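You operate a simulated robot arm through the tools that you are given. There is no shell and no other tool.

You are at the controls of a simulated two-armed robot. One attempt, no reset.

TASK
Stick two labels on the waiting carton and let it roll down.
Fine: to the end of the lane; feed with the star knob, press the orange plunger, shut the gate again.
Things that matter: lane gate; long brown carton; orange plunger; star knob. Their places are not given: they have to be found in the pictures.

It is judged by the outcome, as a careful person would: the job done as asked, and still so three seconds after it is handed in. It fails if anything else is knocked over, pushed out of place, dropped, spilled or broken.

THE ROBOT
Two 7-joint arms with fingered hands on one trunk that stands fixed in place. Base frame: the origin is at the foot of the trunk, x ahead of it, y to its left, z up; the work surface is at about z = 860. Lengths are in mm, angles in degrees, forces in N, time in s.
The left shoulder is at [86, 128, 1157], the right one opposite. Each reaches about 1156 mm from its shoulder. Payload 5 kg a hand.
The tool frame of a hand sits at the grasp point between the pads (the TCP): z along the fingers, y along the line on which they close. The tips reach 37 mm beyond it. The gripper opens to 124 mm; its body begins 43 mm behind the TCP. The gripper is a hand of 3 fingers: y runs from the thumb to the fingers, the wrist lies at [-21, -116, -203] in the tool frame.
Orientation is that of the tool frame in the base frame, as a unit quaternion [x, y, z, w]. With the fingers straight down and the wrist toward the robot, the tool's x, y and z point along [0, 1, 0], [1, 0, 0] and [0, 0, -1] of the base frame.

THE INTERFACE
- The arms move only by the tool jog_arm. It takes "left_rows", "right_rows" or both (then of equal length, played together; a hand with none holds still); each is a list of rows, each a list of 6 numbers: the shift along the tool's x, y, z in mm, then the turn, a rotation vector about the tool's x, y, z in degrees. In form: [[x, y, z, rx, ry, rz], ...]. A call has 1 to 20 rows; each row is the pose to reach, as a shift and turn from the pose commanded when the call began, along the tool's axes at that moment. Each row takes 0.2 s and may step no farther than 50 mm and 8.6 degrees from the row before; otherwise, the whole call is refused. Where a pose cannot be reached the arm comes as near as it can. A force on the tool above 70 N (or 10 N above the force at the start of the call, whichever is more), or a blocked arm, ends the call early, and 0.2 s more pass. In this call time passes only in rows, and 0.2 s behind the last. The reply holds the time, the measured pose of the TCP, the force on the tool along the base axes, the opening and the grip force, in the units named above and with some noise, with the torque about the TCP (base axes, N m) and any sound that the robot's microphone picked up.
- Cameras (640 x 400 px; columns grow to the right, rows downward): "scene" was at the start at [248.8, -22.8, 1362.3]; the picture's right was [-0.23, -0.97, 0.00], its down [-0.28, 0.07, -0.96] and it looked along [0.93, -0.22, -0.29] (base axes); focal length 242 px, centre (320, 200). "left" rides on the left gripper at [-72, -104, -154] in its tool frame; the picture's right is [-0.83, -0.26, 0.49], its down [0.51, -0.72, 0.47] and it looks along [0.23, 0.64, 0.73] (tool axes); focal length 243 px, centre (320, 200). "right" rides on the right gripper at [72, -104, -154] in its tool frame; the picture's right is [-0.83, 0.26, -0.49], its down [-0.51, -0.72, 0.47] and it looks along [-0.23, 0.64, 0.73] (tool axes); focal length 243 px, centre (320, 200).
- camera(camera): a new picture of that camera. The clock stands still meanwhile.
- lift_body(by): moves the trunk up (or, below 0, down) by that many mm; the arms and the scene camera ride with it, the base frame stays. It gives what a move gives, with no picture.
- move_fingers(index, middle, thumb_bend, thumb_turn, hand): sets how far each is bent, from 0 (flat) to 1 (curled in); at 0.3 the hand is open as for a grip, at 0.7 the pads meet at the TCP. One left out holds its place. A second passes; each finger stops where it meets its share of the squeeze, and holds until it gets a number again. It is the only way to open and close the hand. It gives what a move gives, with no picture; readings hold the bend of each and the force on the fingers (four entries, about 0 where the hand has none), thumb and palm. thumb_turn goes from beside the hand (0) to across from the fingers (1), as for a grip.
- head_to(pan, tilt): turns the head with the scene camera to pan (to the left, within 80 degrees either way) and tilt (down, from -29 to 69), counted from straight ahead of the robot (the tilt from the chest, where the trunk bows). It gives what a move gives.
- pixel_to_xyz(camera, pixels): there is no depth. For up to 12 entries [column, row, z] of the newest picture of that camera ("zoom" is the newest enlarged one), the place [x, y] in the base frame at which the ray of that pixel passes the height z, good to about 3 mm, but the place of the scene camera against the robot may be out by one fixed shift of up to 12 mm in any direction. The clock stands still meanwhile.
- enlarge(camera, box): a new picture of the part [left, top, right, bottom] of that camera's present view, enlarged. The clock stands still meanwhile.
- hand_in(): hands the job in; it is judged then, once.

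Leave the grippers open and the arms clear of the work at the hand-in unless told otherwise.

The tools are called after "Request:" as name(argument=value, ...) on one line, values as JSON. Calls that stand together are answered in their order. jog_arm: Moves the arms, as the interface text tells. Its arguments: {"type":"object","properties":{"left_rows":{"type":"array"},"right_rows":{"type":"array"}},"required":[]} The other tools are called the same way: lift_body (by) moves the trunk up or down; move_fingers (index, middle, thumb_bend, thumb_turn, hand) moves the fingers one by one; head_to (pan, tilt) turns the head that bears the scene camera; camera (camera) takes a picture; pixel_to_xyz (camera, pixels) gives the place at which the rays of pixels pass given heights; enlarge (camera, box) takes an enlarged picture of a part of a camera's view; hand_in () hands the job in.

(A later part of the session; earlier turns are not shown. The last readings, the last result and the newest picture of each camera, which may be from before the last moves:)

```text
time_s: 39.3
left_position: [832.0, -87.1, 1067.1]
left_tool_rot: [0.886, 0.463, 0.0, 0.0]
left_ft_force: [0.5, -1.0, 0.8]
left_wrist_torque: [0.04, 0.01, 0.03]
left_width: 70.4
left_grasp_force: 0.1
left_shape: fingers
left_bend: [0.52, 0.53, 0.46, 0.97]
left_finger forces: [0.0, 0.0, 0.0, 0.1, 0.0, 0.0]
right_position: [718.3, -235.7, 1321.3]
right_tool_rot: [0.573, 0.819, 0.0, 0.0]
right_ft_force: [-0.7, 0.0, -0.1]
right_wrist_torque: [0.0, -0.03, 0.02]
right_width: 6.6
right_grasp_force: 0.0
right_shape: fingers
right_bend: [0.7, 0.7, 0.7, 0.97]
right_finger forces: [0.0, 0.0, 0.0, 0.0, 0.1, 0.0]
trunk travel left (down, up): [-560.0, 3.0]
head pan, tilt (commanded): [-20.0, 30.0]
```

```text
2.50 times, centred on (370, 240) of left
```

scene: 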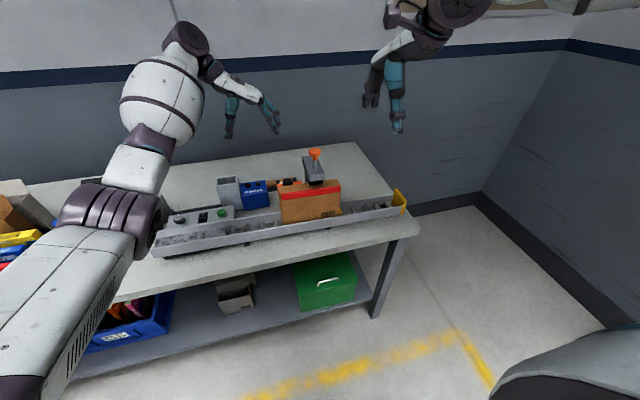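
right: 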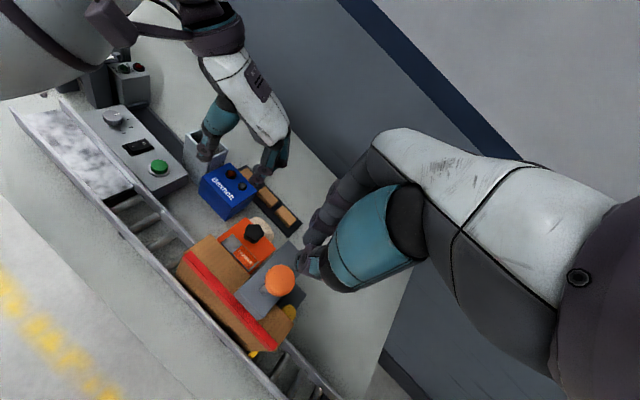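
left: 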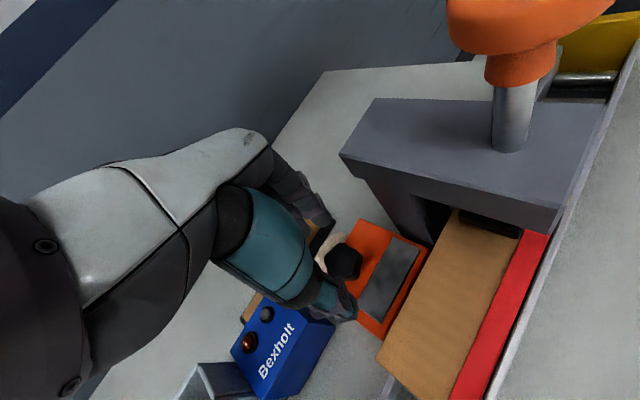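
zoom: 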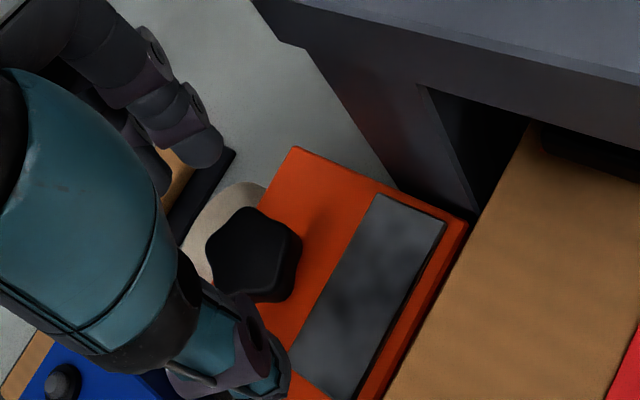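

I correct by 3 mm, descend to z≈1024 and grip the knob again.

Request:
jog_arm(left_rows=[[-2.6, 1.2, 15, 0, 0, 0], [-2.6, 1.2, 30, 0, 0, 0], [-2.6, 1.2, 43, 0, 0, 0]])

Request:
move_fingers(hand="left", index=0.68, middle=0.68, thumb_bend=0.68)

Request:
jog_arm(left_rows=[[0, 0, 0, 0, 0, 6], [0, 0, 0, 0, 0, 12], [0, 0, 0, 0, 0, 18], [0, 0, 0, 0, 0, 24], [0, 0, 0, 0, 0, 30], [0, 0, 0, 0, 0, 36]])

Request:
enlarge(camera="left", box=[260, 160, 480, 320])

```text
time_s: 40.1
left_position: [831.6, -93.4, 1024.6]
left_tool_rot: [0.887, 0.462, -0.001, 0.0]
left_ft_force: [0.6, -1.0, -0.1]
left_wrist_torque: [-0.02, 0.02, 0.01]
left_width: 70.6
left_grasp_force: 0.5
left_shape: fingers
left_bend: [0.52, 0.53, 0.46, 0.97]
left_finger forces: [0.0, 0.0, 0.1, 0.0, 0.3, 0.0]
right_position: [718.8, -234.8, 1320.8]
right_tool_rot: [0.573, 0.819, 0.0, 0.0]
right_ft_force: [0.0, 0.9, 0.7]
right_wrist_torque: [-0.02, 0.01, 0.02]
right_width: 6.4
right_grasp_force: 0.0
right_shape: fingers
right_bend: [0.7, 0.7, 0.7, 0.97]
right_finger forces: [0.0, 0.1, 0.1, 0.0, 0.0, 0.0]
trunk travel left (down, up): [-560.0, 3.0]
head pan, tilt (commanded): [-20.0, 30.0]
```

```text
time_s: 41.1
left_position: [830.9, -93.6, 1025.4]
left_tool_rot: [0.887, 0.462, 0.001, 0.0]
left_ft_force: [5.8, -3.9, 4.6]
left_wrist_torque: [-0.04, -0.16, -0.05]
left_width: 30.7
left_grasp_force: 11.2
left_shape: fingers
left_bend: [0.63, 0.64, 0.63, 0.97]
left_finger forces: [6.3, 7.4, 0.1, 0.0, 8.8, 0.0]
right_position: [719.3, -234.3, 1320.6]
right_tool_rot: [0.574, 0.819, -0.001, 0.0]
right_ft_force: [0.0, -0.8, 0.0]
right_wrist_torque: [-0.01, -0.01, 0.02]
right_width: 6.5
right_grasp_force: 0.1
right_shape: fingers
right_bend: [0.7, 0.7, 0.7, 0.97]
right_finger forces: [0.1, 0.1, 0.0, 0.0, 0.0, 0.0]
trunk travel left (down, up): [-560.0, 3.0]
head pan, tilt (commanded): [-20.0, 30.0]
```

```text
time_s: 42.5
left_position: [830.9, -92.9, 1024.2]
left_tool_rot: [0.986, 0.165, 0.0, 0.0]
left_ft_force: [0.2, -0.6, 4.1]
left_wrist_torque: [0.06, 0.02, 0.02]
left_width: 30.6
left_grasp_force: 9.8
left_shape: fingers
left_bend: [0.63, 0.65, 0.63, 0.96]
left_finger forces: [5.0, 6.0, 0.1, 0.1, 9.3, 0.1]
right_position: [718.0, -234.2, 1321.6]
right_tool_rot: [0.574, 0.819, 0.0, 0.0]
right_ft_force: [0.0, 0.3, 0.5]
right_wrist_torque: [0.0, 0.01, 0.01]
right_width: 6.7
right_grasp_force: 0.1
right_shape: fingers
right_bend: [0.7, 0.7, 0.7, 0.97]
right_finger forces: [0.0, 0.1, 0.0, 0.0, 0.0, 0.0]
trunk travel left (down, up): [-560.0, 3.0]
head pan, tilt (commanded): [-20.0, 30.0]
```

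```text
2.50 times, centred on (370, 240) of left
```

zoom: 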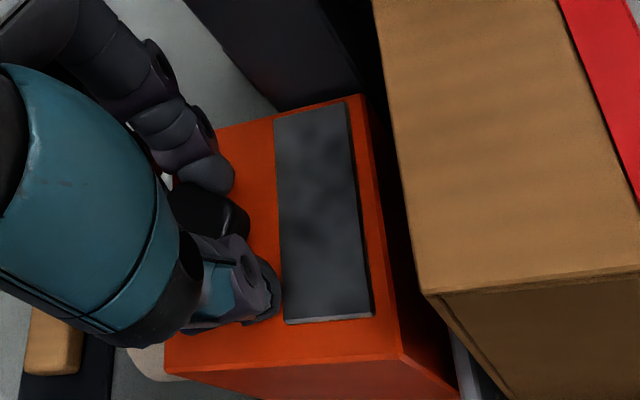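

Good grip, 36° turned, plate still empty. I go on clockwise 24° and then in smaller parts, checking the plate.

Request:
jog_arm(left_rows=[[0, 0, 0, 0, 0, 6], [0, 0, 0, 0, 0, 12], [0, 0, 0, 0, 0, 18], [0, 0, 0, 0, 0, 24]])

Request:
enlarge(camera="left", box=[260, 160, 480, 320])

```text
time_s: 43.5
left_position: [829.6, -93.2, 1025.3]
left_tool_rot: [0.999, -0.044, 0.0, -0.001]
left_ft_force: [-3.2, 1.5, 2.0]
left_wrist_torque: [0.13, 0.08, 0.02]
left_width: 30.7
left_grasp_force: 9.2
left_shape: fingers
left_bend: [0.63, 0.65, 0.63, 0.96]
left_finger forces: [5.2, 4.6, 0.0, 0.1, 10.2, 0.0]
right_position: [718.8, -233.8, 1321.1]
right_tool_rot: [0.573, 0.819, 0.0, 0.0]
right_ft_force: [-0.2, 0.0, 1.5]
right_wrist_torque: [0.01, 0.01, 0.0]
right_width: 6.3
right_grasp_force: 0.1
right_shape: fingers
right_bend: [0.7, 0.7, 0.7, 0.97]
right_finger forces: [0.0, 0.1, 0.0, 0.0, 0.0, 0.1]
trunk travel left (down, up): [-560.0, 3.0]
head pan, tilt (commanded): [-20.0, 30.0]
```

```text
2.50 times, centred on (370, 240) of left
```

zoom: 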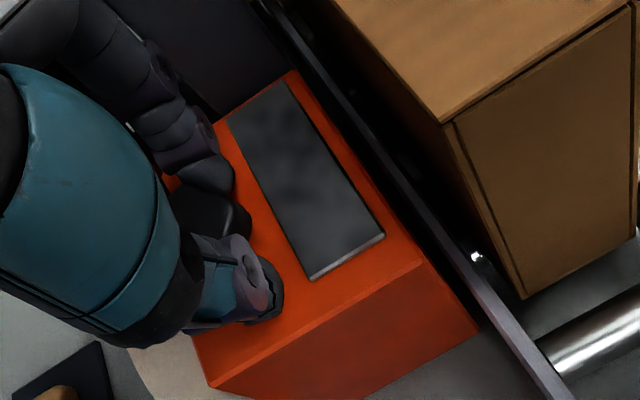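

60° so far. A further 16°.

Request:
jog_arm(left_rows=[[0, 0, 0, 0, 0, 6], [0, 0, 0, 0, 0, 12], [0, 0, 0, 0, 0, 17]])

Request:
enlarge(camera="left", box=[260, 160, 480, 320])

```text
time_s: 44.3
left_position: [830.2, -92.3, 1025.6]
left_tool_rot: [0.982, -0.19, -0.001, 0.0]
left_ft_force: [-4.1, 5.0, 0.6]
left_wrist_torque: [0.23, 0.16, 0.01]
left_width: 30.6
left_grasp_force: 9.8
left_shape: fingers
left_bend: [0.64, 0.66, 0.63, 0.95]
left_finger forces: [5.3, 3.6, 0.0, 0.0, 11.0, 0.0]
right_position: [717.1, -234.4, 1321.8]
right_tool_rot: [0.573, 0.819, 0.0, -0.001]
right_ft_force: [-0.4, -0.7, -0.7]
right_wrist_torque: [0.0, 0.01, -0.01]
right_width: 6.5
right_grasp_force: 0.2
right_shape: fingers
right_bend: [0.7, 0.7, 0.7, 0.97]
right_finger forces: [0.1, 0.1, 0.0, 0.0, 0.0, 0.0]
trunk travel left (down, up): [-560.0, 3.0]
head pan, tilt (commanded): [-20.0, 30.0]
```

```text
2.50 times, centred on (370, 240) of left
```

zoom: 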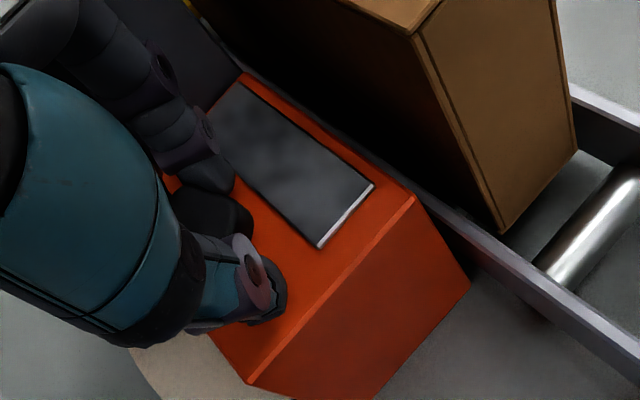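

77° and not yet. I release gently (fingers only slightly, thumb wide), lift, rotate back ~55° and re-grip for the rest.

Request:
move_fingers(hand="left", index=0.59, middle=0.61, thumb_bend=0.47)

Request:
jog_arm(left_rows=[[0, 0, -12, 0, 0, 0], [0, 0, -28, 0, 0, 0], [0, 0, -45, 0, 0, 0], [0, 0, -45, 0, 0, -8], [0, 0, -45, 0, 0, -16], [0, 0, -45, 0, 0, -24], [0, 0, -45, 0, 0, -32], [0, 0, -45, 0, 0, -40], [0, 0, -45, 0, 0, -48], [0, 0, -45, 0, 0, -56]])

Request:
enlarge(camera="left", box=[260, 160, 480, 320])

```text
time_s: 45.3
left_position: [830.1, -94.2, 1024.6]
left_tool_rot: [0.981, -0.192, 0.0, 0.0]
left_ft_force: [2.2, 1.0, 1.2]
left_wrist_torque: [-0.02, -0.04, 0.01]
left_width: 57.6
left_grasp_force: 1.3
left_shape: fingers
left_bend: [0.59, 0.61, 0.47, 0.97]
left_finger forces: [2.0, 0.0, 0.0, 0.0, 0.0, 0.0]
right_position: [719.0, -234.3, 1321.6]
right_tool_rot: [0.574, 0.819, 0.001, 0.0]
right_ft_force: [0.2, 0.4, 0.2]
right_wrist_torque: [0.01, 0.02, 0.01]
right_width: 6.5
right_grasp_force: 0.1
right_shape: fingers
right_bend: [0.7, 0.7, 0.7, 0.97]
right_finger forces: [0.0, 0.1, 0.0, 0.1, 0.0, 0.0]
trunk travel left (down, up): [-560.0, 3.0]
head pan, tilt (commanded): [-20.0, 30.0]
```

```text
time_s: 47.5
left_position: [831.0, -91.2, 1070.3]
left_tool_rot: [0.956, 0.294, 0.0, -0.001]
left_ft_force: [-0.3, -0.8, -0.3]
left_wrist_torque: [-0.01, 0.01, 0.0]
left_width: 57.8
left_grasp_force: 0.1
left_shape: fingers
left_bend: [0.59, 0.61, 0.47, 0.97]
left_finger forces: [0.0, 0.0, 0.0, 0.0, 0.0, 0.0]
right_position: [718.5, -235.0, 1322.1]
right_tool_rot: [0.574, 0.819, 0.0, 0.0]
right_ft_force: [-0.4, 0.2, 0.0]
right_wrist_torque: [-0.01, 0.03, 0.0]
right_width: 6.6
right_grasp_force: 0.0
right_shape: fingers
right_bend: [0.7, 0.7, 0.7, 0.97]
right_finger forces: [0.0, 0.1, 0.1, 0.0, 0.0, 0.0]
trunk travel left (down, up): [-560.0, 3.0]
head pan, tilt (commanded): [-20.0, 30.0]
```

```text
2.50 times, centred on (370, 240) of left
```

zoom: 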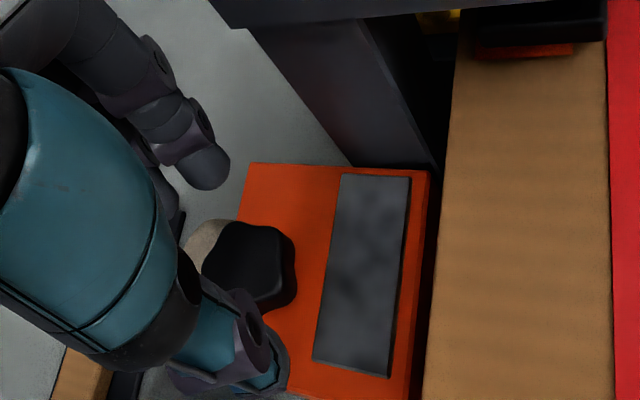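

Open the fingers to ~70 mm, descend 44 mm, grip again and turn in 12° parts.

Request:
move_fingers(hand="left", index=0.52, middle=0.53, thumb_bend=0.46)

Request:
jog_arm(left_rows=[[0, 0, 15, 0, 0, 0], [0, 0, 30, 0, 0, 0], [0, 0, 45, 0, 0, 0]])

Request:
move_fingers(hand="left", index=0.68, middle=0.68, thumb_bend=0.68)

Request:
jog_arm(left_rows=[[0, 0, 0, 0, 0, 6], [0, 0, 0, 0, 0, 12]])

Request:
enlarge(camera="left", box=[260, 160, 480, 320])

```text
time_s: 48.5
left_position: [831.4, -91.1, 1069.3]
left_tool_rot: [0.956, 0.292, 0.0, 0.0]
left_ft_force: [0.5, -0.5, 1.3]
left_wrist_torque: [0.02, -0.01, 0.0]
left_width: 70.1
left_grasp_force: 0.1
left_shape: fingers
left_bend: [0.52, 0.53, 0.46, 0.97]
left_finger forces: [0.1, 0.1, 0.0, 0.0, 0.0, 0.0]
right_position: [719.2, -234.5, 1320.6]
right_tool_rot: [0.573, 0.819, 0.001, 0.0]
right_ft_force: [-1.0, -0.2, 0.0]
right_wrist_torque: [0.01, 0.0, 0.01]
right_width: 6.4
right_grasp_force: 0.1
right_shape: fingers
right_bend: [0.7, 0.7, 0.7, 0.97]
right_finger forces: [0.2, 0.1, 0.0, 0.0, 0.0, 0.0]
trunk travel left (down, up): [-560.0, 3.0]
head pan, tilt (commanded): [-20.0, 30.0]
```

```text
time_s: 49.3
left_position: [832.1, -91.7, 1024.4]
left_tool_rot: [0.956, 0.292, 0.0, 0.0]
left_ft_force: [-0.4, 0.0, 0.4]
left_wrist_torque: [0.0, 0.01, 0.01]
left_width: 70.3
left_grasp_force: 0.1
left_shape: fingers
left_bend: [0.52, 0.53, 0.46, 0.97]
left_finger forces: [0.1, 0.0, 0.0, 0.0, 0.0, 0.0]
right_position: [719.1, -234.0, 1320.8]
right_tool_rot: [0.573, 0.819, -0.001, -0.001]
right_ft_force: [-0.8, -0.1, -0.3]
right_wrist_torque: [0.01, -0.01, -0.05]
right_width: 6.7
right_grasp_force: 0.1
right_shape: fingers
right_bend: [0.7, 0.7, 0.7, 0.97]
right_finger forces: [0.1, 0.0, 0.0, 0.0, 0.0, 0.0]
trunk travel left (down, up): [-560.0, 3.0]
head pan, tilt (commanded): [-20.0, 30.0]
```

```text
time_s: 50.3
left_position: [833.3, -92.9, 1023.7]
left_tool_rot: [0.956, 0.293, 0.001, 0.0]
left_ft_force: [2.2, 2.1, -0.1]
left_wrist_torque: [0.18, -0.06, -0.22]
left_width: 40.2
left_grasp_force: 10.4
left_shape: fingers
left_bend: [0.63, 0.65, 0.58, 0.98]
left_finger forces: [5.9, 3.8, 0.0, 0.0, 10.5, 0.0]
right_position: [718.1, -234.5, 1321.2]
right_tool_rot: [0.574, 0.819, 0.0, 0.0]
right_ft_force: [-0.8, 0.3, -0.2]
right_wrist_torque: [0.01, -0.02, 0.0]
right_width: 6.1
right_grasp_force: 0.0
right_shape: fingers
right_bend: [0.7, 0.7, 0.7, 0.97]
right_finger forces: [0.0, 0.0, 0.0, 0.0, 0.0, 0.0]
trunk travel left (down, up): [-560.0, 3.0]
head pan, tilt (commanded): [-20.0, 30.0]
```

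```text
time_s: 50.9
left_position: [832.6, -93.5, 1025.4]
left_tool_rot: [0.982, 0.191, -0.001, 0.001]
left_ft_force: [4.1, -0.9, -0.7]
left_wrist_torque: [-0.03, -0.16, -0.06]
left_width: 33.4
left_grasp_force: 8.2
left_shape: fingers
left_bend: [0.63, 0.65, 0.61, 0.97]
left_finger forces: [5.1, 5.0, 0.0, 0.0, 7.1, 0.1]
right_position: [719.3, -234.0, 1320.7]
right_tool_rot: [0.573, 0.819, 0.001, 0.0]
right_ft_force: [0.5, 0.5, -0.2]
right_wrist_torque: [0.0, -0.02, 0.0]
right_width: 6.6
right_grasp_force: 0.1
right_shape: fingers
right_bend: [0.7, 0.7, 0.7, 0.97]
right_finger forces: [0.0, 0.0, 0.1, 0.0, 0.1, 0.0]
trunk travel left (down, up): [-560.0, 3.0]
head pan, tilt (commanded): [-20.0, 30.0]
```

```text
2.50 times, centred on (370, 240) of left
```

zoom: 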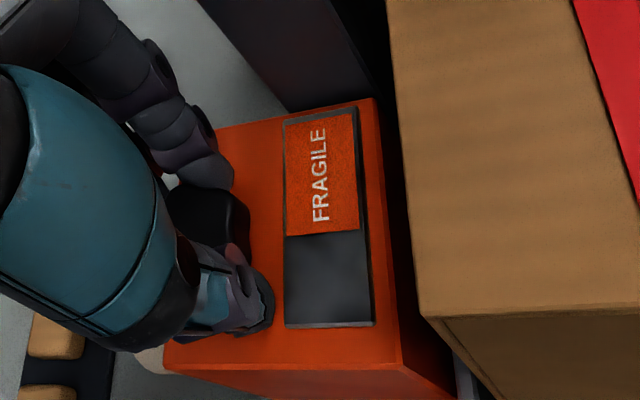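

The second FRAGILE label is out. I release, lift straight up, then withdraw left; meanwhile the right hand returns above the plunger.

Request:
move_fingers(hand="left", index=0.52, middle=0.53, thumb_bend=0.46)

Request:
jog_arm(left_rows=[[0, 0, -15, 0, 0, 0], [0, 0, -35, 0, 0, 0], [0, 0, -75, 0, 0, 0], [0, 0, -115, 0, 0, 0], [11, -28, -120, 0, 0, -3], [22, -56, -120, 0, 0, -6], [34, -83, -120, 0, 0, -8]])

Request:
jog_arm(right_rows=[[20, 10, 0, 0, 0, 0], [40, 20, 0, 0, 0, 0], [60, 30, 0, 0, 0, 0], [60, 30, 40, 0, 0, 0], [60, 30, 80, 0, 0, 0], [60, 30, 95, 0, 0, 0]])

Request:
camera(camera="left")

Request:
camera(camera="right")

```text
time_s: 51.9
left_position: [831.8, -93.2, 1025.2]
left_tool_rot: [0.982, 0.191, 0.0, 0.0]
left_ft_force: [0.6, 0.0, -0.3]
left_wrist_torque: [0.04, -0.01, 0.02]
left_width: 70.0
left_grasp_force: 0.1
left_shape: fingers
left_bend: [0.52, 0.53, 0.46, 0.97]
left_finger forces: [0.1, 0.0, 0.0, 0.1, 0.1, 0.0]
right_position: [719.1, -233.9, 1322.3]
right_tool_rot: [0.574, 0.819, 0.0, 0.0]
right_ft_force: [0.9, -1.0, 0.2]
right_wrist_torque: [0.01, 0.02, 0.02]
right_width: 6.3
right_grasp_force: 0.0
right_shape: fingers
right_bend: [0.7, 0.7, 0.7, 0.97]
right_finger forces: [0.0, 0.0, 0.1, 0.0, 0.1, 0.0]
trunk travel left (down, up): [-560.0, 3.0]
head pan, tilt (commanded): [-20.0, 30.0]
```

```text
time_s: 53.5
left_position: [829.5, -2.0, 1145.0]
left_tool_rot: [0.966, 0.258, 0.0, 0.001]
left_ft_force: [-0.8, 0.3, -0.6]
left_wrist_torque: [-0.02, 0.03, 0.02]
left_width: 70.4
left_grasp_force: 0.1
left_shape: fingers
left_bend: [0.52, 0.53, 0.46, 0.97]
left_finger forces: [0.1, 0.0, 0.0, 0.0, 0.1, 0.0]
right_position: [717.6, -233.1, 1322.2]
right_tool_rot: [0.573, 0.819, -0.001, 0.0]
right_ft_force: [-0.3, 0.4, -0.2]
right_wrist_torque: [-0.03, -0.01, 0.02]
right_width: 6.8
right_grasp_force: 0.0
right_shape: fingers
right_bend: [0.7, 0.7, 0.7, 0.97]
right_finger forces: [0.0, 0.0, 0.0, 0.1, 0.1, 0.1]
trunk travel left (down, up): [-560.0, 3.0]
head pan, tilt (commanded): [-20.0, 30.0]
```

```text
time_s: 54.9
left_position: [829.0, -3.3, 1144.5]
left_tool_rot: [0.966, 0.259, 0.0, 0.0]
left_ft_force: [-0.6, -0.1, -0.2]
left_wrist_torque: [-0.01, -0.01, 0.02]
left_width: 70.2
left_grasp_force: 0.0
left_shape: fingers
left_bend: [0.52, 0.53, 0.46, 0.97]
left_finger forces: [0.0, 0.0, 0.0, 0.0, 0.0, 0.1]
right_position: [726.8, -166.0, 1227.4]
right_tool_rot: [0.573, 0.819, 0.0, 0.001]
right_ft_force: [-0.2, -0.3, 0.8]
right_wrist_torque: [-0.01, 0.0, 0.03]
right_width: 6.7
right_grasp_force: 0.0
right_shape: fingers
right_bend: [0.7, 0.7, 0.7, 0.97]
right_finger forces: [0.0, 0.0, 0.1, 0.1, 0.0, 0.1]
trunk travel left (down, up): [-560.0, 3.0]
head pan, tilt (commanded): [-20.0, 30.0]
```

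```text
taken
```

left: 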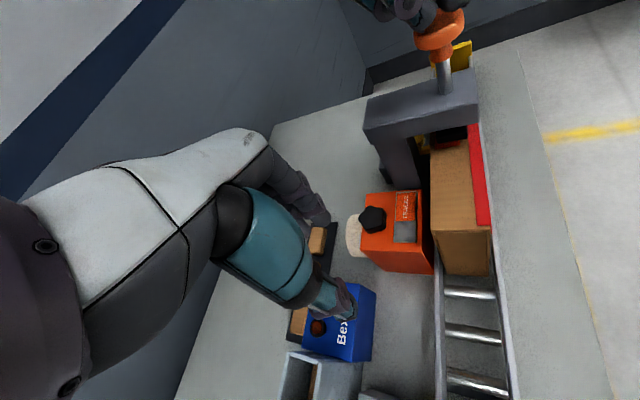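

```text
taken
```

right: 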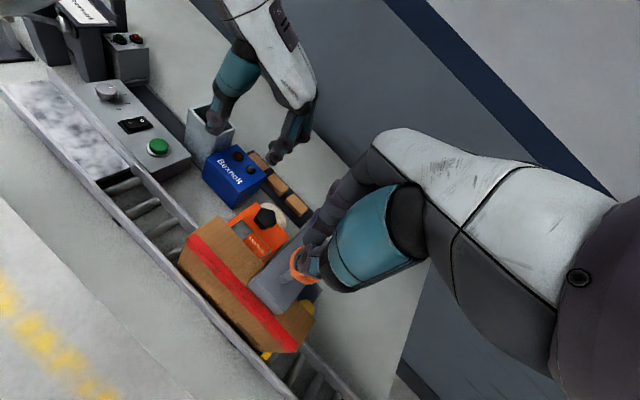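

The label waits on the plate and the right fingertips are just over the plunger, same place as before. I press down in 4 mm steps to the depth where the click came (TCP ≈1203).

Request:
jog_arm(right_rows=[[0, 0, 4, 0, 0, 0], [0, 0, 8, 0, 0, 0], [0, 0, 12, 0, 0, 0], [0, 0, 16, 0, 0, 0], [0, 0, 19, 0, 0, 0], [0, 0, 22, 0, 0, 0], [0, 0, 25, 0, 0, 0]])

Request:
enlarge(camera="left", box=[340, 0, 540, 250])

```text
time_s: 56.5
left_position: [829.2, -3.6, 1146.5]
left_tool_rot: [0.966, 0.259, 0.002, 0.001]
left_ft_force: [0.0, 1.2, 0.2]
left_wrist_torque: [0.01, -0.04, 0.0]
left_width: 70.6
left_grasp_force: 0.1
left_shape: fingers
left_bend: [0.52, 0.53, 0.46, 0.97]
left_finger forces: [0.0, 0.1, 0.1, 0.0, 0.0, 0.1]
right_position: [725.6, -168.1, 1205.0]
right_tool_rot: [0.574, 0.819, 0.0, 0.002]
right_ft_force: [-1.4, -0.2, 9.8]
right_wrist_torque: [0.0, 0.2, 0.0]
right_width: 5.8
right_grasp_force: 4.9
right_shape: fingers
right_bend: [0.7, 0.7, 0.7, 0.97]
right_finger forces: [0.0, 0.0, 0.0, 0.0, 10.4, 0.0]
trunk travel left (down, up): [-560.0, 3.0]
head pan, tilt (commanded): [-20.0, 30.0]
heard: click
```

```text
1.60 times, centred on (440, 125) of left
```

zoom: 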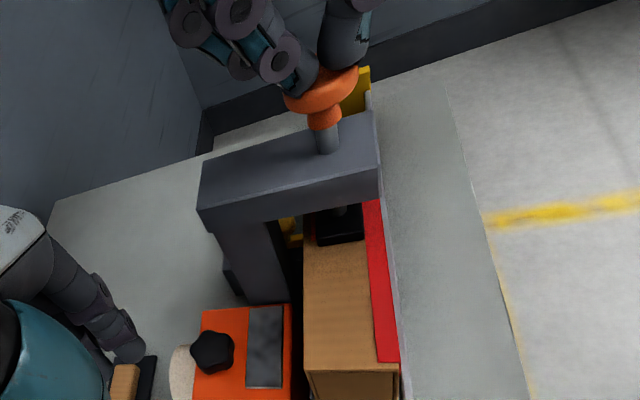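

Click again, and the plate is empty: second label applied. I lift the right hand well up and check the carton and the plunger's return.

Request:
jog_arm(right_rows=[[0, 0, -15, 0, 0, 0], [0, 0, -40, 0, 0, 0], [0, 0, -80, 0, 0, 0], [-40, -15, -100, 0, 0, 0], [-80, -30, -100, 0, 0, 0]])

Request:
enlarge(camera="left", box=[340, 0, 540, 250])

Request:
enlarge(camera="left", box=[390, 100, 510, 180])

Request:
enlarge(camera="right", box=[140, 160, 360, 330])

```text
time_s: 57.7
left_position: [830.6, -6.9, 1143.6]
left_tool_rot: [0.966, 0.259, -0.001, 0.0]
left_ft_force: [1.0, -1.3, 0.2]
left_wrist_torque: [0.04, 0.0, 0.0]
left_width: 70.4
left_grasp_force: 0.1
left_shape: fingers
left_bend: [0.52, 0.53, 0.46, 0.97]
left_finger forces: [0.0, 0.0, 0.0, 0.0, 0.0, 0.1]
right_position: [725.1, -257.5, 1299.2]
right_tool_rot: [0.573, 0.819, 0.001, -0.001]
right_ft_force: [1.0, 0.5, 0.1]
right_wrist_torque: [0.03, 0.0, 0.04]
right_width: 6.6
right_grasp_force: 0.1
right_shape: fingers
right_bend: [0.7, 0.7, 0.7, 0.97]
right_finger forces: [0.1, 0.1, 0.1, 0.0, 0.1, 0.0]
trunk travel left (down, up): [-560.0, 3.0]
head pan, tilt (commanded): [-20.0, 30.0]
```

```text
1.60 times, centred on (440, 125) of left
```

zoom: 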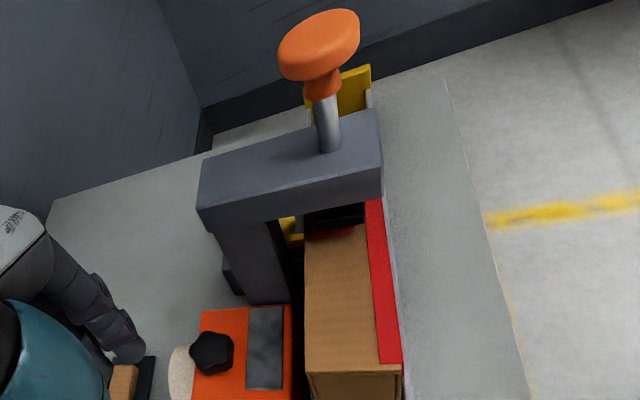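

```text
5.00 times, centred on (450, 140) of left
```

zoom: 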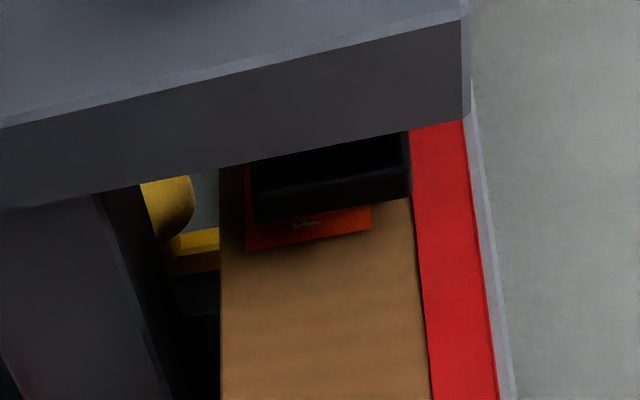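

```text
2.35 times, centred on (250, 245) of right
```

zoom: 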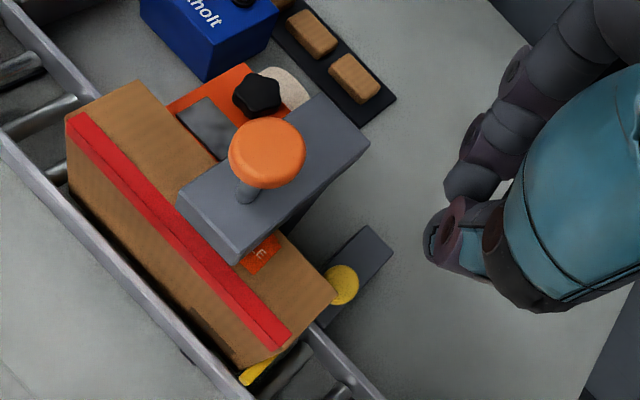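

Both labels show beside the pad. Now the gate: ball handle near (785,−257,960). I re-check the ball position from the present right view (ball at about (259,281)).

Request:
camera(camera="right")

Request:
pixel_to_xyz(camera="right", pixels=[[259.4, 281.2, 940], [259.4, 281.2, 960], [259.4, 281.2, 980]])

Request:
enlarge(camera="right", box=[200, 230, 320, 350])

```text
taken
```

right: 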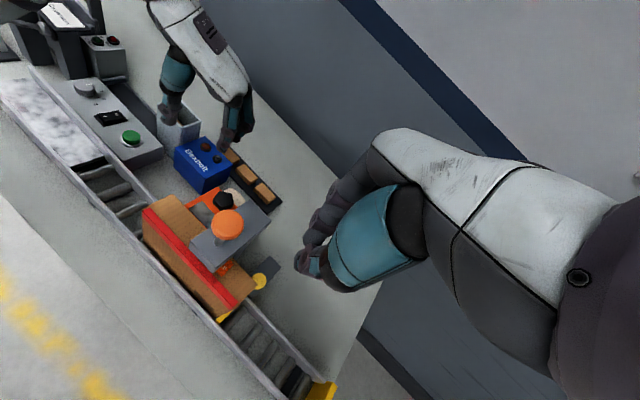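

```text
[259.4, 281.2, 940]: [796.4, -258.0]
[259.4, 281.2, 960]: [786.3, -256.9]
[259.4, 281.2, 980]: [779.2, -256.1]
```

```text
3.33 times, centred on (260, 290) of right
```

zoom: 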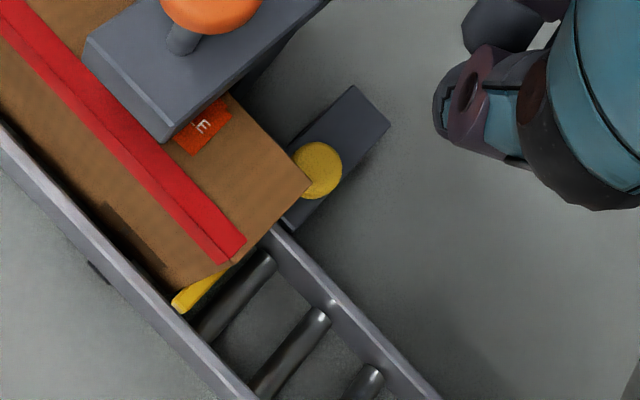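

Ball confirmed at (786,−257,960). I check the carton's right end and the block extents from this view for clearance.

Request:
pixel_to_xyz(camera="right", pixels=[[257.9, 285.5, 1058], [233.2, 308.8, 1058], [270.1, 256, 900], [270.1, 256, 920], [281.2, 267.2, 900], [281.2, 267.2, 920], [249, 299, 900], [249, 299, 920], [216, 320, 905]])

```text
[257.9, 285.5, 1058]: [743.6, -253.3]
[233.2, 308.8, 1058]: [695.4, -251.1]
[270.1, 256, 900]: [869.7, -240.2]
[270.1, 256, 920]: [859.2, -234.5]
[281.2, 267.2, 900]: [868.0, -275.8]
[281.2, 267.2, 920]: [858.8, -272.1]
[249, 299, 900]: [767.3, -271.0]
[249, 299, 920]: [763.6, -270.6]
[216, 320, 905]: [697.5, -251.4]
```

Clear picture: carton's right end y≈−251, guide block x 767–868. I pre-open the right fingers to ~76 mm, turn the hand 12° further and come down over the ball to z≈1060, so that the thumb stays in front-right of the ball and the knuckles clear of the column.

Request:
move_fingers(hand="right", index=0.48, middle=0.48, thumb_bend=0.48)

Request:
jog_arm(right_rows=[[-10, 29, 0, 0, 0, -6], [-21, 57, 0, 0, 0, -12], [-21, 57, 45, 0, 0, -12], [-21, 57, 90, 0, 0, -12], [-21, 57, 135, 0, 0, -12], [-21, 57, 180, 0, 0, -12], [-21, 57, 220, 0, 0, -12]])

Request:
camera(camera="right")

Request:
enlarge(camera="right", box=[200, 200, 360, 330])

Request:
enlarge(camera="scene", box=[220, 130, 420, 290])

```text
time_s: 58.7
left_position: [828.8, -3.3, 1144.4]
left_tool_rot: [0.966, 0.258, 0.0, 0.0]
left_ft_force: [-0.1, -0.7, 0.3]
left_wrist_torque: [0.01, -0.01, 0.0]
left_width: 70.2
left_grasp_force: 0.1
left_shape: fingers
left_bend: [0.52, 0.53, 0.46, 0.97]
left_finger forces: [0.1, 0.0, 0.0, 0.0, 0.0, 0.1]
right_position: [724.1, -254.4, 1298.7]
right_tool_rot: [0.573, 0.82, 0.0, -0.001]
right_ft_force: [0.0, 0.3, 0.4]
right_wrist_torque: [0.01, 0.02, 0.01]
right_width: 73.2
right_grasp_force: 0.1
right_shape: fingers
right_bend: [0.48, 0.48, 0.48, 0.97]
right_finger forces: [0.0, 0.1, 0.0, 0.0, 0.1, 0.0]
trunk travel left (down, up): [-560.0, 3.0]
head pan, tilt (commanded): [-20.0, 30.0]
```

```text
time_s: 60.3
left_position: [831.1, -3.2, 1143.2]
left_tool_rot: [0.966, 0.258, -0.001, 0.0]
left_ft_force: [0.0, 0.7, -0.3]
left_wrist_torque: [0.02, -0.02, 0.0]
left_width: 70.5
left_grasp_force: 0.0
left_shape: fingers
left_bend: [0.52, 0.53, 0.46, 0.97]
left_finger forces: [0.1, 0.0, 0.0, 0.1, 0.1, 0.0]
right_position: [790.6, -251.9, 1078.5]
right_tool_rot: [0.485, 0.875, 0.0, 0.0]
right_ft_force: [0.3, 0.7, 0.4]
right_wrist_torque: [-0.01, 0.04, -0.02]
right_width: 73.6
right_grasp_force: 0.0
right_shape: fingers
right_bend: [0.48, 0.48, 0.48, 0.97]
right_finger forces: [0.0, 0.1, 0.0, 0.0, 0.0, 0.1]
trunk travel left (down, up): [-560.0, 3.0]
head pan, tilt (commanded): [-20.0, 30.0]
```

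```text
taken
```

right: 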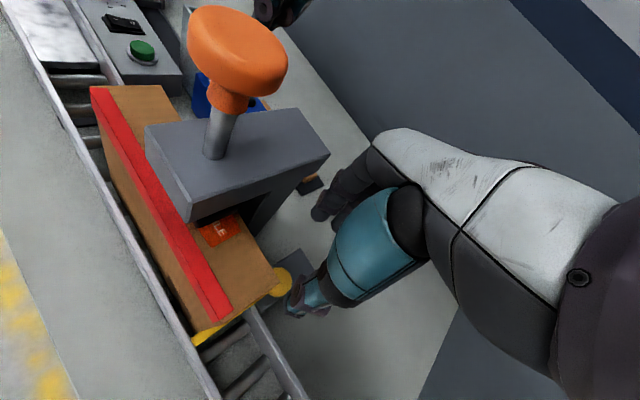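

```text
3.08 times, centred on (280, 265) of right
```

zoom: 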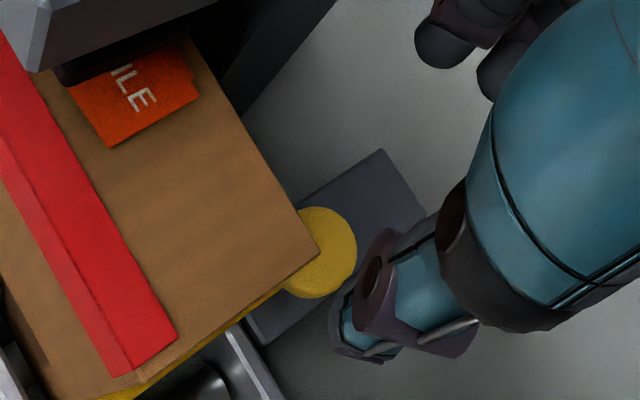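

```text
2.50 times, centred on (320, 210) of scene
```

zoom: 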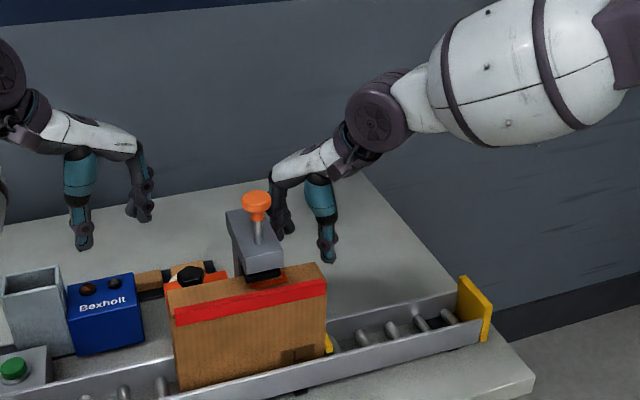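

Ball seen at (279,282) – about 5 mm toward the thumb from the hand's axis. I correct for this and descend to TCP≈1010, then look.

Request:
jog_arm(right_rows=[[-1.5, -5, 15, 0, 0, 0], [-1.5, -5, 35, 0, 0, 0], [-1.5, -5, 55, 0, 0, 0], [-1.5, -5, 68, 0, 0, 0]])

Request:
enlarge(camera="right", box=[200, 180, 380, 320])

Request:
enlarge(camera="left", box=[340, 0, 540, 180])

Request:
enlarge(camera="scene", box=[260, 150, 400, 270])

```text
time_s: 61.3
left_position: [831.0, -3.4, 1145.4]
left_tool_rot: [0.966, 0.259, 0.0, 0.0]
left_ft_force: [-0.3, 0.6, -0.3]
left_wrist_torque: [-0.03, -0.02, 0.02]
left_width: 70.7
left_grasp_force: 0.0
left_shape: fingers
left_bend: [0.52, 0.53, 0.46, 0.97]
left_finger forces: [0.0, 0.0, 0.1, 0.1, 0.1, 0.0]
right_position: [785.6, -256.9, 1012.2]
right_tool_rot: [0.485, 0.875, 0.001, 0.001]
right_ft_force: [0.8, 0.7, 0.3]
right_wrist_torque: [0.02, 0.0, -0.02]
right_width: 73.5
right_grasp_force: 0.0
right_shape: fingers
right_bend: [0.48, 0.48, 0.48, 0.97]
right_finger forces: [0.0, 0.1, 0.1, 0.0, 0.0, 0.0]
trunk travel left (down, up): [-560.0, 3.0]
head pan, tilt (commanded): [-20.0, 30.0]
```

```text
2.86 times, centred on (290, 250) of right
```

zoom: 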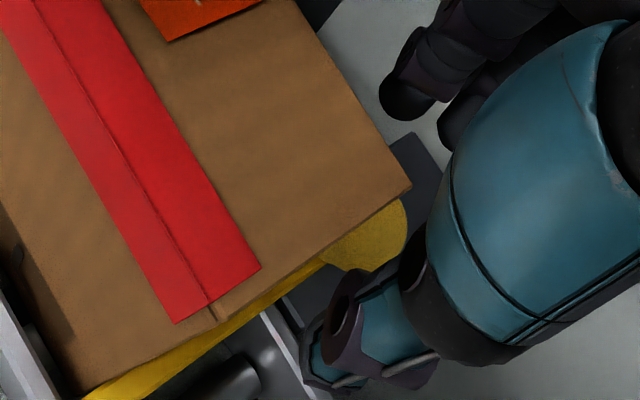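

```text
2.22 times, centred on (440, 90) of left
```

zoom: 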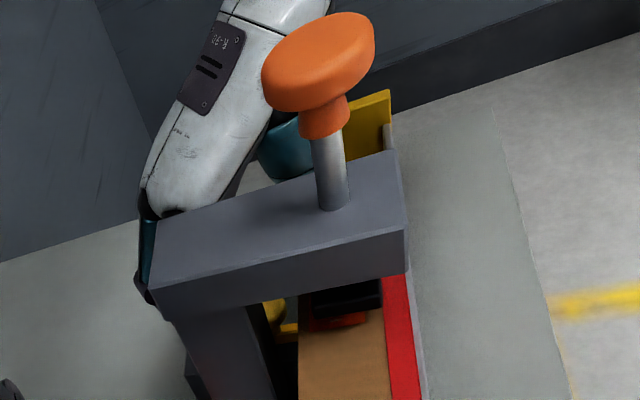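

```text
3.33 times, centred on (330, 210) of scene
```

zoom: 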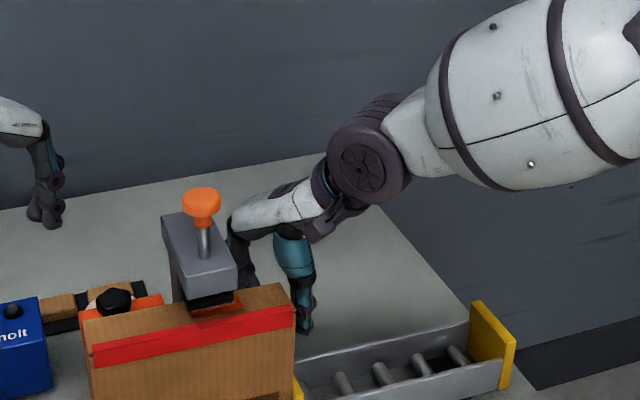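

Ball sits between thumb and fingers, no contact. Descend the last ~36 mm to TCP ≈976 in two short moves while watching the force.

Request:
jog_arm(right_rows=[[0, 0, 9, 0, 0, 0], [0, 0, 18, 0, 0, 0]])

Request:
jog_arm(right_rows=[[0, 0, 9, 0, 0, 0], [0, 0, 18, 0, 0, 0]])

Request:
enlarge(camera="right", box=[200, 180, 380, 320])

Request:
enlarge(camera="left", box=[340, 0, 540, 180])

```text
time_s: 61.9
left_position: [830.3, -2.7, 1144.2]
left_tool_rot: [0.966, 0.259, 0.0, 0.0]
left_ft_force: [0.0, -0.4, 0.0]
left_wrist_torque: [-0.02, 0.02, -0.01]
left_width: 70.5
left_grasp_force: 0.1
left_shape: fingers
left_bend: [0.52, 0.53, 0.46, 0.97]
left_finger forces: [0.1, 0.0, 0.1, 0.1, 0.0, 0.1]
right_position: [784.1, -256.2, 993.0]
right_tool_rot: [0.486, 0.874, 0.0, 0.0]
right_ft_force: [0.3, -0.4, -0.1]
right_wrist_torque: [0.01, 0.0, 0.01]
right_width: 73.7
right_grasp_force: 0.0
right_shape: fingers
right_bend: [0.48, 0.48, 0.48, 0.97]
right_finger forces: [0.0, 0.0, 0.1, 0.0, 0.1, 0.0]
trunk travel left (down, up): [-560.0, 3.0]
head pan, tilt (commanded): [-20.0, 30.0]
```

```text
time_s: 62.5
left_position: [830.6, -2.7, 1144.8]
left_tool_rot: [0.966, 0.259, -0.001, 0.0]
left_ft_force: [-0.2, 0.5, 0.3]
left_wrist_torque: [-0.02, 0.02, -0.03]
left_width: 70.5
left_grasp_force: 0.1
left_shape: fingers
left_bend: [0.52, 0.53, 0.46, 0.97]
left_finger forces: [0.0, 0.0, 0.0, 0.0, 0.1, 0.0]
right_position: [784.5, -257.9, 975.5]
right_tool_rot: [0.484, 0.875, 0.0, 0.0]
right_ft_force: [0.2, -0.2, -0.4]
right_wrist_torque: [0.0, 0.04, 0.02]
right_width: 73.4
right_grasp_force: 0.0
right_shape: fingers
right_bend: [0.48, 0.48, 0.48, 0.97]
right_finger forces: [0.0, 0.0, 0.0, 0.0, 0.0, 0.0]
trunk travel left (down, up): [-560.0, 3.0]
head pan, tilt (commanded): [-20.0, 30.0]
```

```text
2.86 times, centred on (290, 250) of right
```

zoom: 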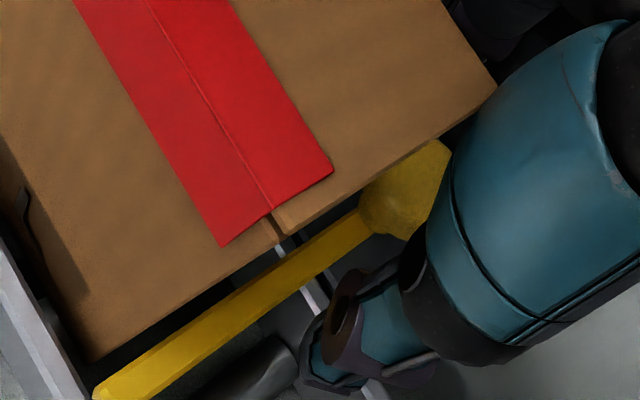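

```text
2.22 times, centred on (440, 90) of left
```

zoom: 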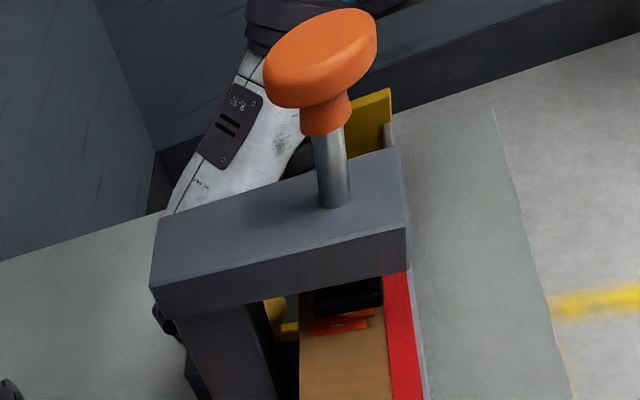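

The left view now even shows two label edges on the carton top. The ball is between the right thumb and fingers; I close the grip on it.

Request:
move_fingers(hand="right", index=0.68, middle=0.68, thumb_bend=0.68)

Request:
enlarge(camera="right", box=[200, 180, 380, 320])

```text
time_s: 63.5
left_position: [830.9, -2.9, 1143.5]
left_tool_rot: [0.966, 0.259, -0.001, 0.0]
left_ft_force: [0.3, -0.8, -0.2]
left_wrist_torque: [-0.02, 0.01, 0.0]
left_width: 70.2
left_grasp_force: 0.2
left_shape: fingers
left_bend: [0.52, 0.53, 0.46, 0.97]
left_finger forces: [0.0, 0.1, 0.0, 0.1, 0.0, 0.0]
right_position: [785.3, -257.7, 975.0]
right_tool_rot: [0.485, 0.875, 0.0, 0.0]
right_ft_force: [4.3, 1.8, -3.0]
right_wrist_torque: [-0.03, 0.0, -0.04]
right_width: 25.7
right_grasp_force: 6.0
right_shape: fingers
right_bend: [0.63, 0.68, 0.65, 0.97]
right_finger forces: [7.0, 0.8, 0.0, 0.1, 3.6, 0.0]
trunk travel left (down, up): [-560.0, 3.0]
head pan, tilt (commanded): [-20.0, 30.0]
```

```text
2.86 times, centred on (290, 250) of right
```

zoom: 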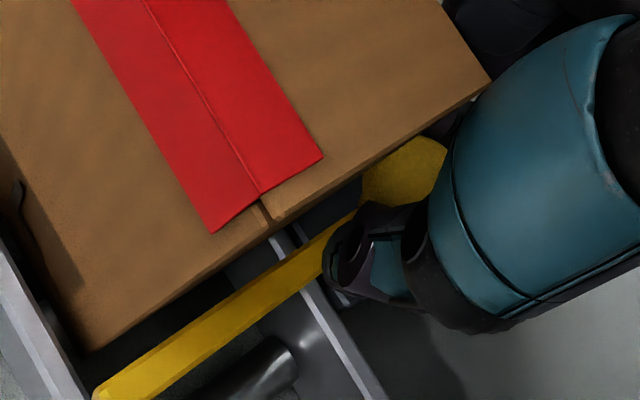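

Ball is held. I try pulling it gently back (+x) by 10 mm and read the force.

Request:
jog_arm(right_rows=[[-2.6, 4.2, 0, 0, 0, 0], [-5.3, 8.5, 0, 0, 0, 0]])

Request:
enlarge(camera="right", box=[180, 180, 380, 340])

```text
time_s: 64.1
left_position: [830.0, -3.3, 1144.6]
left_tool_rot: [0.966, 0.259, -0.001, 0.0]
left_ft_force: [-0.2, -0.5, -0.3]
left_wrist_torque: [-0.01, 0.02, 0.0]
left_width: 70.6
left_grasp_force: 0.1
left_shape: fingers
left_bend: [0.52, 0.53, 0.46, 0.97]
left_finger forces: [0.0, 0.0, 0.0, 0.0, 0.0, 0.0]
right_position: [796.9, -256.0, 977.1]
right_tool_rot: [0.485, 0.875, 0.0, -0.001]
right_ft_force: [0.3, 1.4, -3.2]
right_wrist_torque: [-0.01, 0.07, 0.05]
right_width: 25.5
right_grasp_force: 5.9
right_shape: fingers
right_bend: [0.63, 0.68, 0.65, 0.97]
right_finger forces: [6.3, 0.4, 0.0, 0.0, 4.8, 0.0]
trunk travel left (down, up): [-560.0, 3.0]
head pan, tilt (commanded): [-20.0, 30.0]
```

```text
2.50 times, centred on (280, 260) of right
```

zoom: 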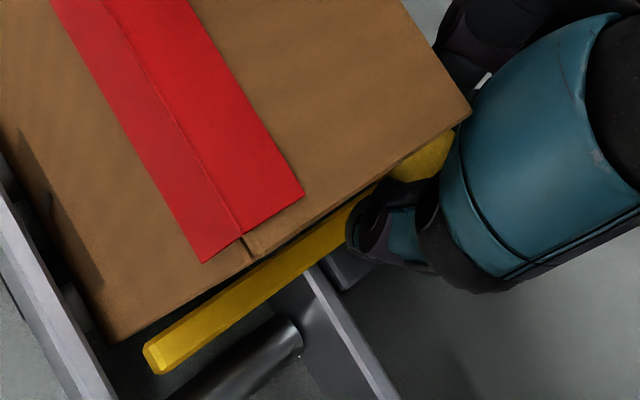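

It slides smoothly: the bar's front end has drawn away from the front rail. I keep pulling back another 50 mm.

Request:
jog_arm(right_rows=[[-5.3, 8.5, 0, 0, 0, 0], [-10.6, 17, 0, 0, 0, 0], [-15.9, 25.4, 0, 0, 0, 0], [-21.2, 33.9, 0, 0, 0, 0], [-26.5, 42.4, 0, 0, 0, 0]])

Request:
camera(camera="right")

Request:
enlarge(camera="scene", box=[220, 130, 420, 290])

```text
time_s: 65.3
left_position: [830.2, -2.8, 1143.8]
left_tool_rot: [0.966, 0.259, 0.0, 0.0]
left_ft_force: [0.2, 1.4, 0.4]
left_wrist_torque: [-0.01, -0.02, 0.0]
left_width: 70.2
left_grasp_force: 0.0
left_shape: fingers
left_bend: [0.52, 0.53, 0.46, 0.97]
left_finger forces: [0.1, 0.1, 0.0, 0.0, 0.0, 0.1]
right_position: [832.2, -264.4, 990.8]
right_tool_rot: [0.485, 0.874, 0.001, 0.002]
right_ft_force: [2.5, 3.3, -3.4]
right_wrist_torque: [0.09, 0.02, -0.02]
right_width: 31.4
right_grasp_force: 5.5
right_shape: fingers
right_bend: [0.6, 0.68, 0.65, 0.97]
right_finger forces: [7.0, 0.0, 0.1, 0.1, 4.2, 0.0]
right hand out of reach, approached as far as the arm can: row 3, 4, 5
trunk travel left (down, up): [-560.0, 3.0]
head pan, tilt (commanded): [-20.0, 30.0]
```

```text
taken
```

right: 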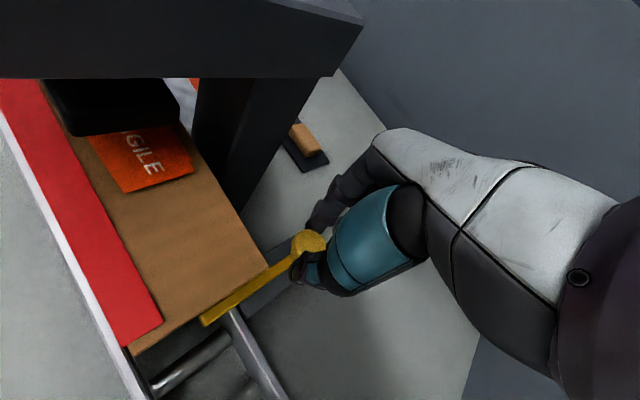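

```text
2.50 times, centred on (320, 210) of scene
```

zoom: 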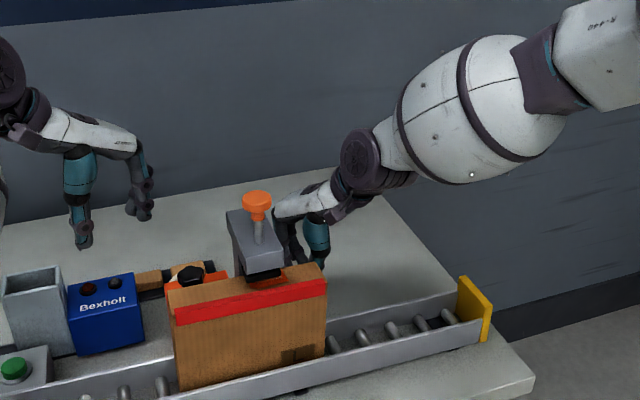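

The gate slides but at x≈832 the right arm hits its reach limit with the trunk raised (hand crept up to z 991). The carton is still held. I release the ball, lift clear, raise both hands, and lower the trunk to gain reach.

Request:
move_fingers(hand="right", index=0.48, middle=0.48, thumb_bend=0.46)

Request:
jog_arm(right_rows=[[4, -6, -25, 0, 0, 0], [8, -12, -60, 0, 0, 0], [10, -17, -100, 0, 0, 0]])

Request:
camera(camera="right")

```text
time_s: 66.3
left_position: [830.2, -3.9, 1143.4]
left_tool_rot: [0.966, 0.259, 0.001, 0.0]
left_ft_force: [0.5, -0.5, 0.4]
left_wrist_torque: [-0.02, 0.01, 0.0]
left_width: 70.4
left_grasp_force: 0.0
left_shape: fingers
left_bend: [0.52, 0.53, 0.46, 0.97]
left_finger forces: [0.1, 0.1, 0.0, 0.0, 0.0, 0.0]
right_position: [829.4, -264.1, 988.9]
right_tool_rot: [0.484, 0.875, 0.0, -0.001]
right_ft_force: [-0.5, -0.4, -0.7]
right_wrist_torque: [-0.01, 0.0, 0.03]
right_width: 76.4
right_grasp_force: 0.1
right_shape: fingers
right_bend: [0.48, 0.48, 0.46, 0.97]
right_finger forces: [0.1, 0.1, 0.1, 0.0, 0.0, 0.0]
trunk travel left (down, up): [-560.0, 3.0]
head pan, tilt (commanded): [-20.0, 30.0]
```

```text
time_s: 67.1
left_position: [829.4, -3.1, 1144.9]
left_tool_rot: [0.966, 0.258, 0.001, 0.0]
left_ft_force: [0.0, 0.3, 0.1]
left_wrist_torque: [0.03, -0.06, -0.01]
left_width: 70.3
left_grasp_force: 0.1
left_shape: fingers
left_bend: [0.52, 0.53, 0.46, 0.97]
left_finger forces: [0.1, 0.0, 0.0, 0.0, 0.1, 0.1]
right_position: [805.2, -264.3, 1089.9]
right_tool_rot: [0.485, 0.874, 0.001, 0.001]
right_ft_force: [-0.2, 0.0, 0.0]
right_wrist_torque: [-0.02, -0.02, 0.02]
right_width: 76.8
right_grasp_force: 0.2
right_shape: fingers
right_bend: [0.48, 0.48, 0.46, 0.97]
right_finger forces: [0.0, 0.0, 0.0, 0.0, 0.0, 0.1]
trunk travel left (down, up): [-560.0, 3.0]
head pan, tilt (commanded): [-20.0, 30.0]
```

```text
taken
```

right: 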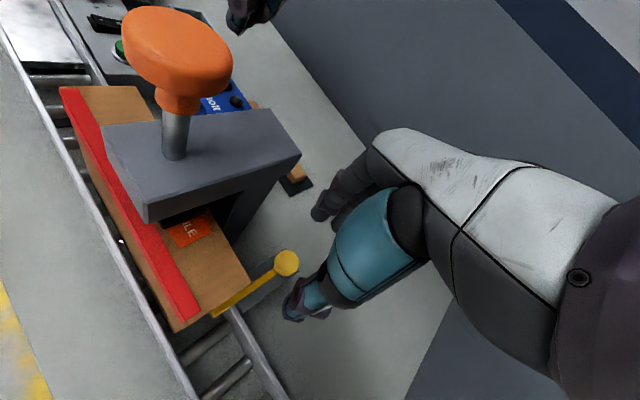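

The gate stays partly drawn; ball at (287,262), bar front end at (213,313). Measuring.

Request:
pixel_to_xyz(camera="right", pixels=[[287, 262, 960], [213, 314, 905], [213, 314, 915], [250, 276, 1058], [175, 331, 1058]])

Request:
enlarge(camera="right", box=[150, 200, 350, 360])

```text
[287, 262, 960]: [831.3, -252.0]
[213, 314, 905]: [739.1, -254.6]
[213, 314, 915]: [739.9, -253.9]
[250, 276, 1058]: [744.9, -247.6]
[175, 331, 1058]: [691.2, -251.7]
```

```text
2.50 times, centred on (250, 280) of right
```

zoom: 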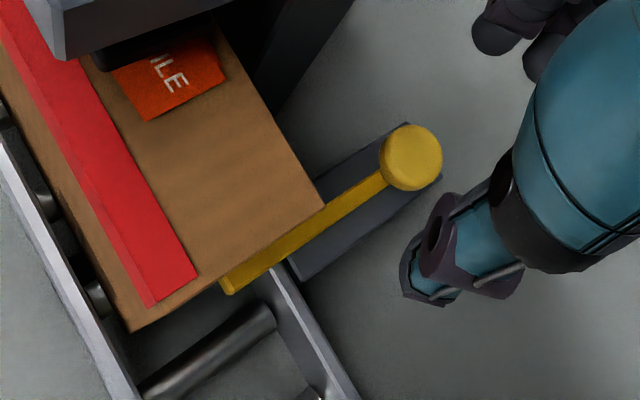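

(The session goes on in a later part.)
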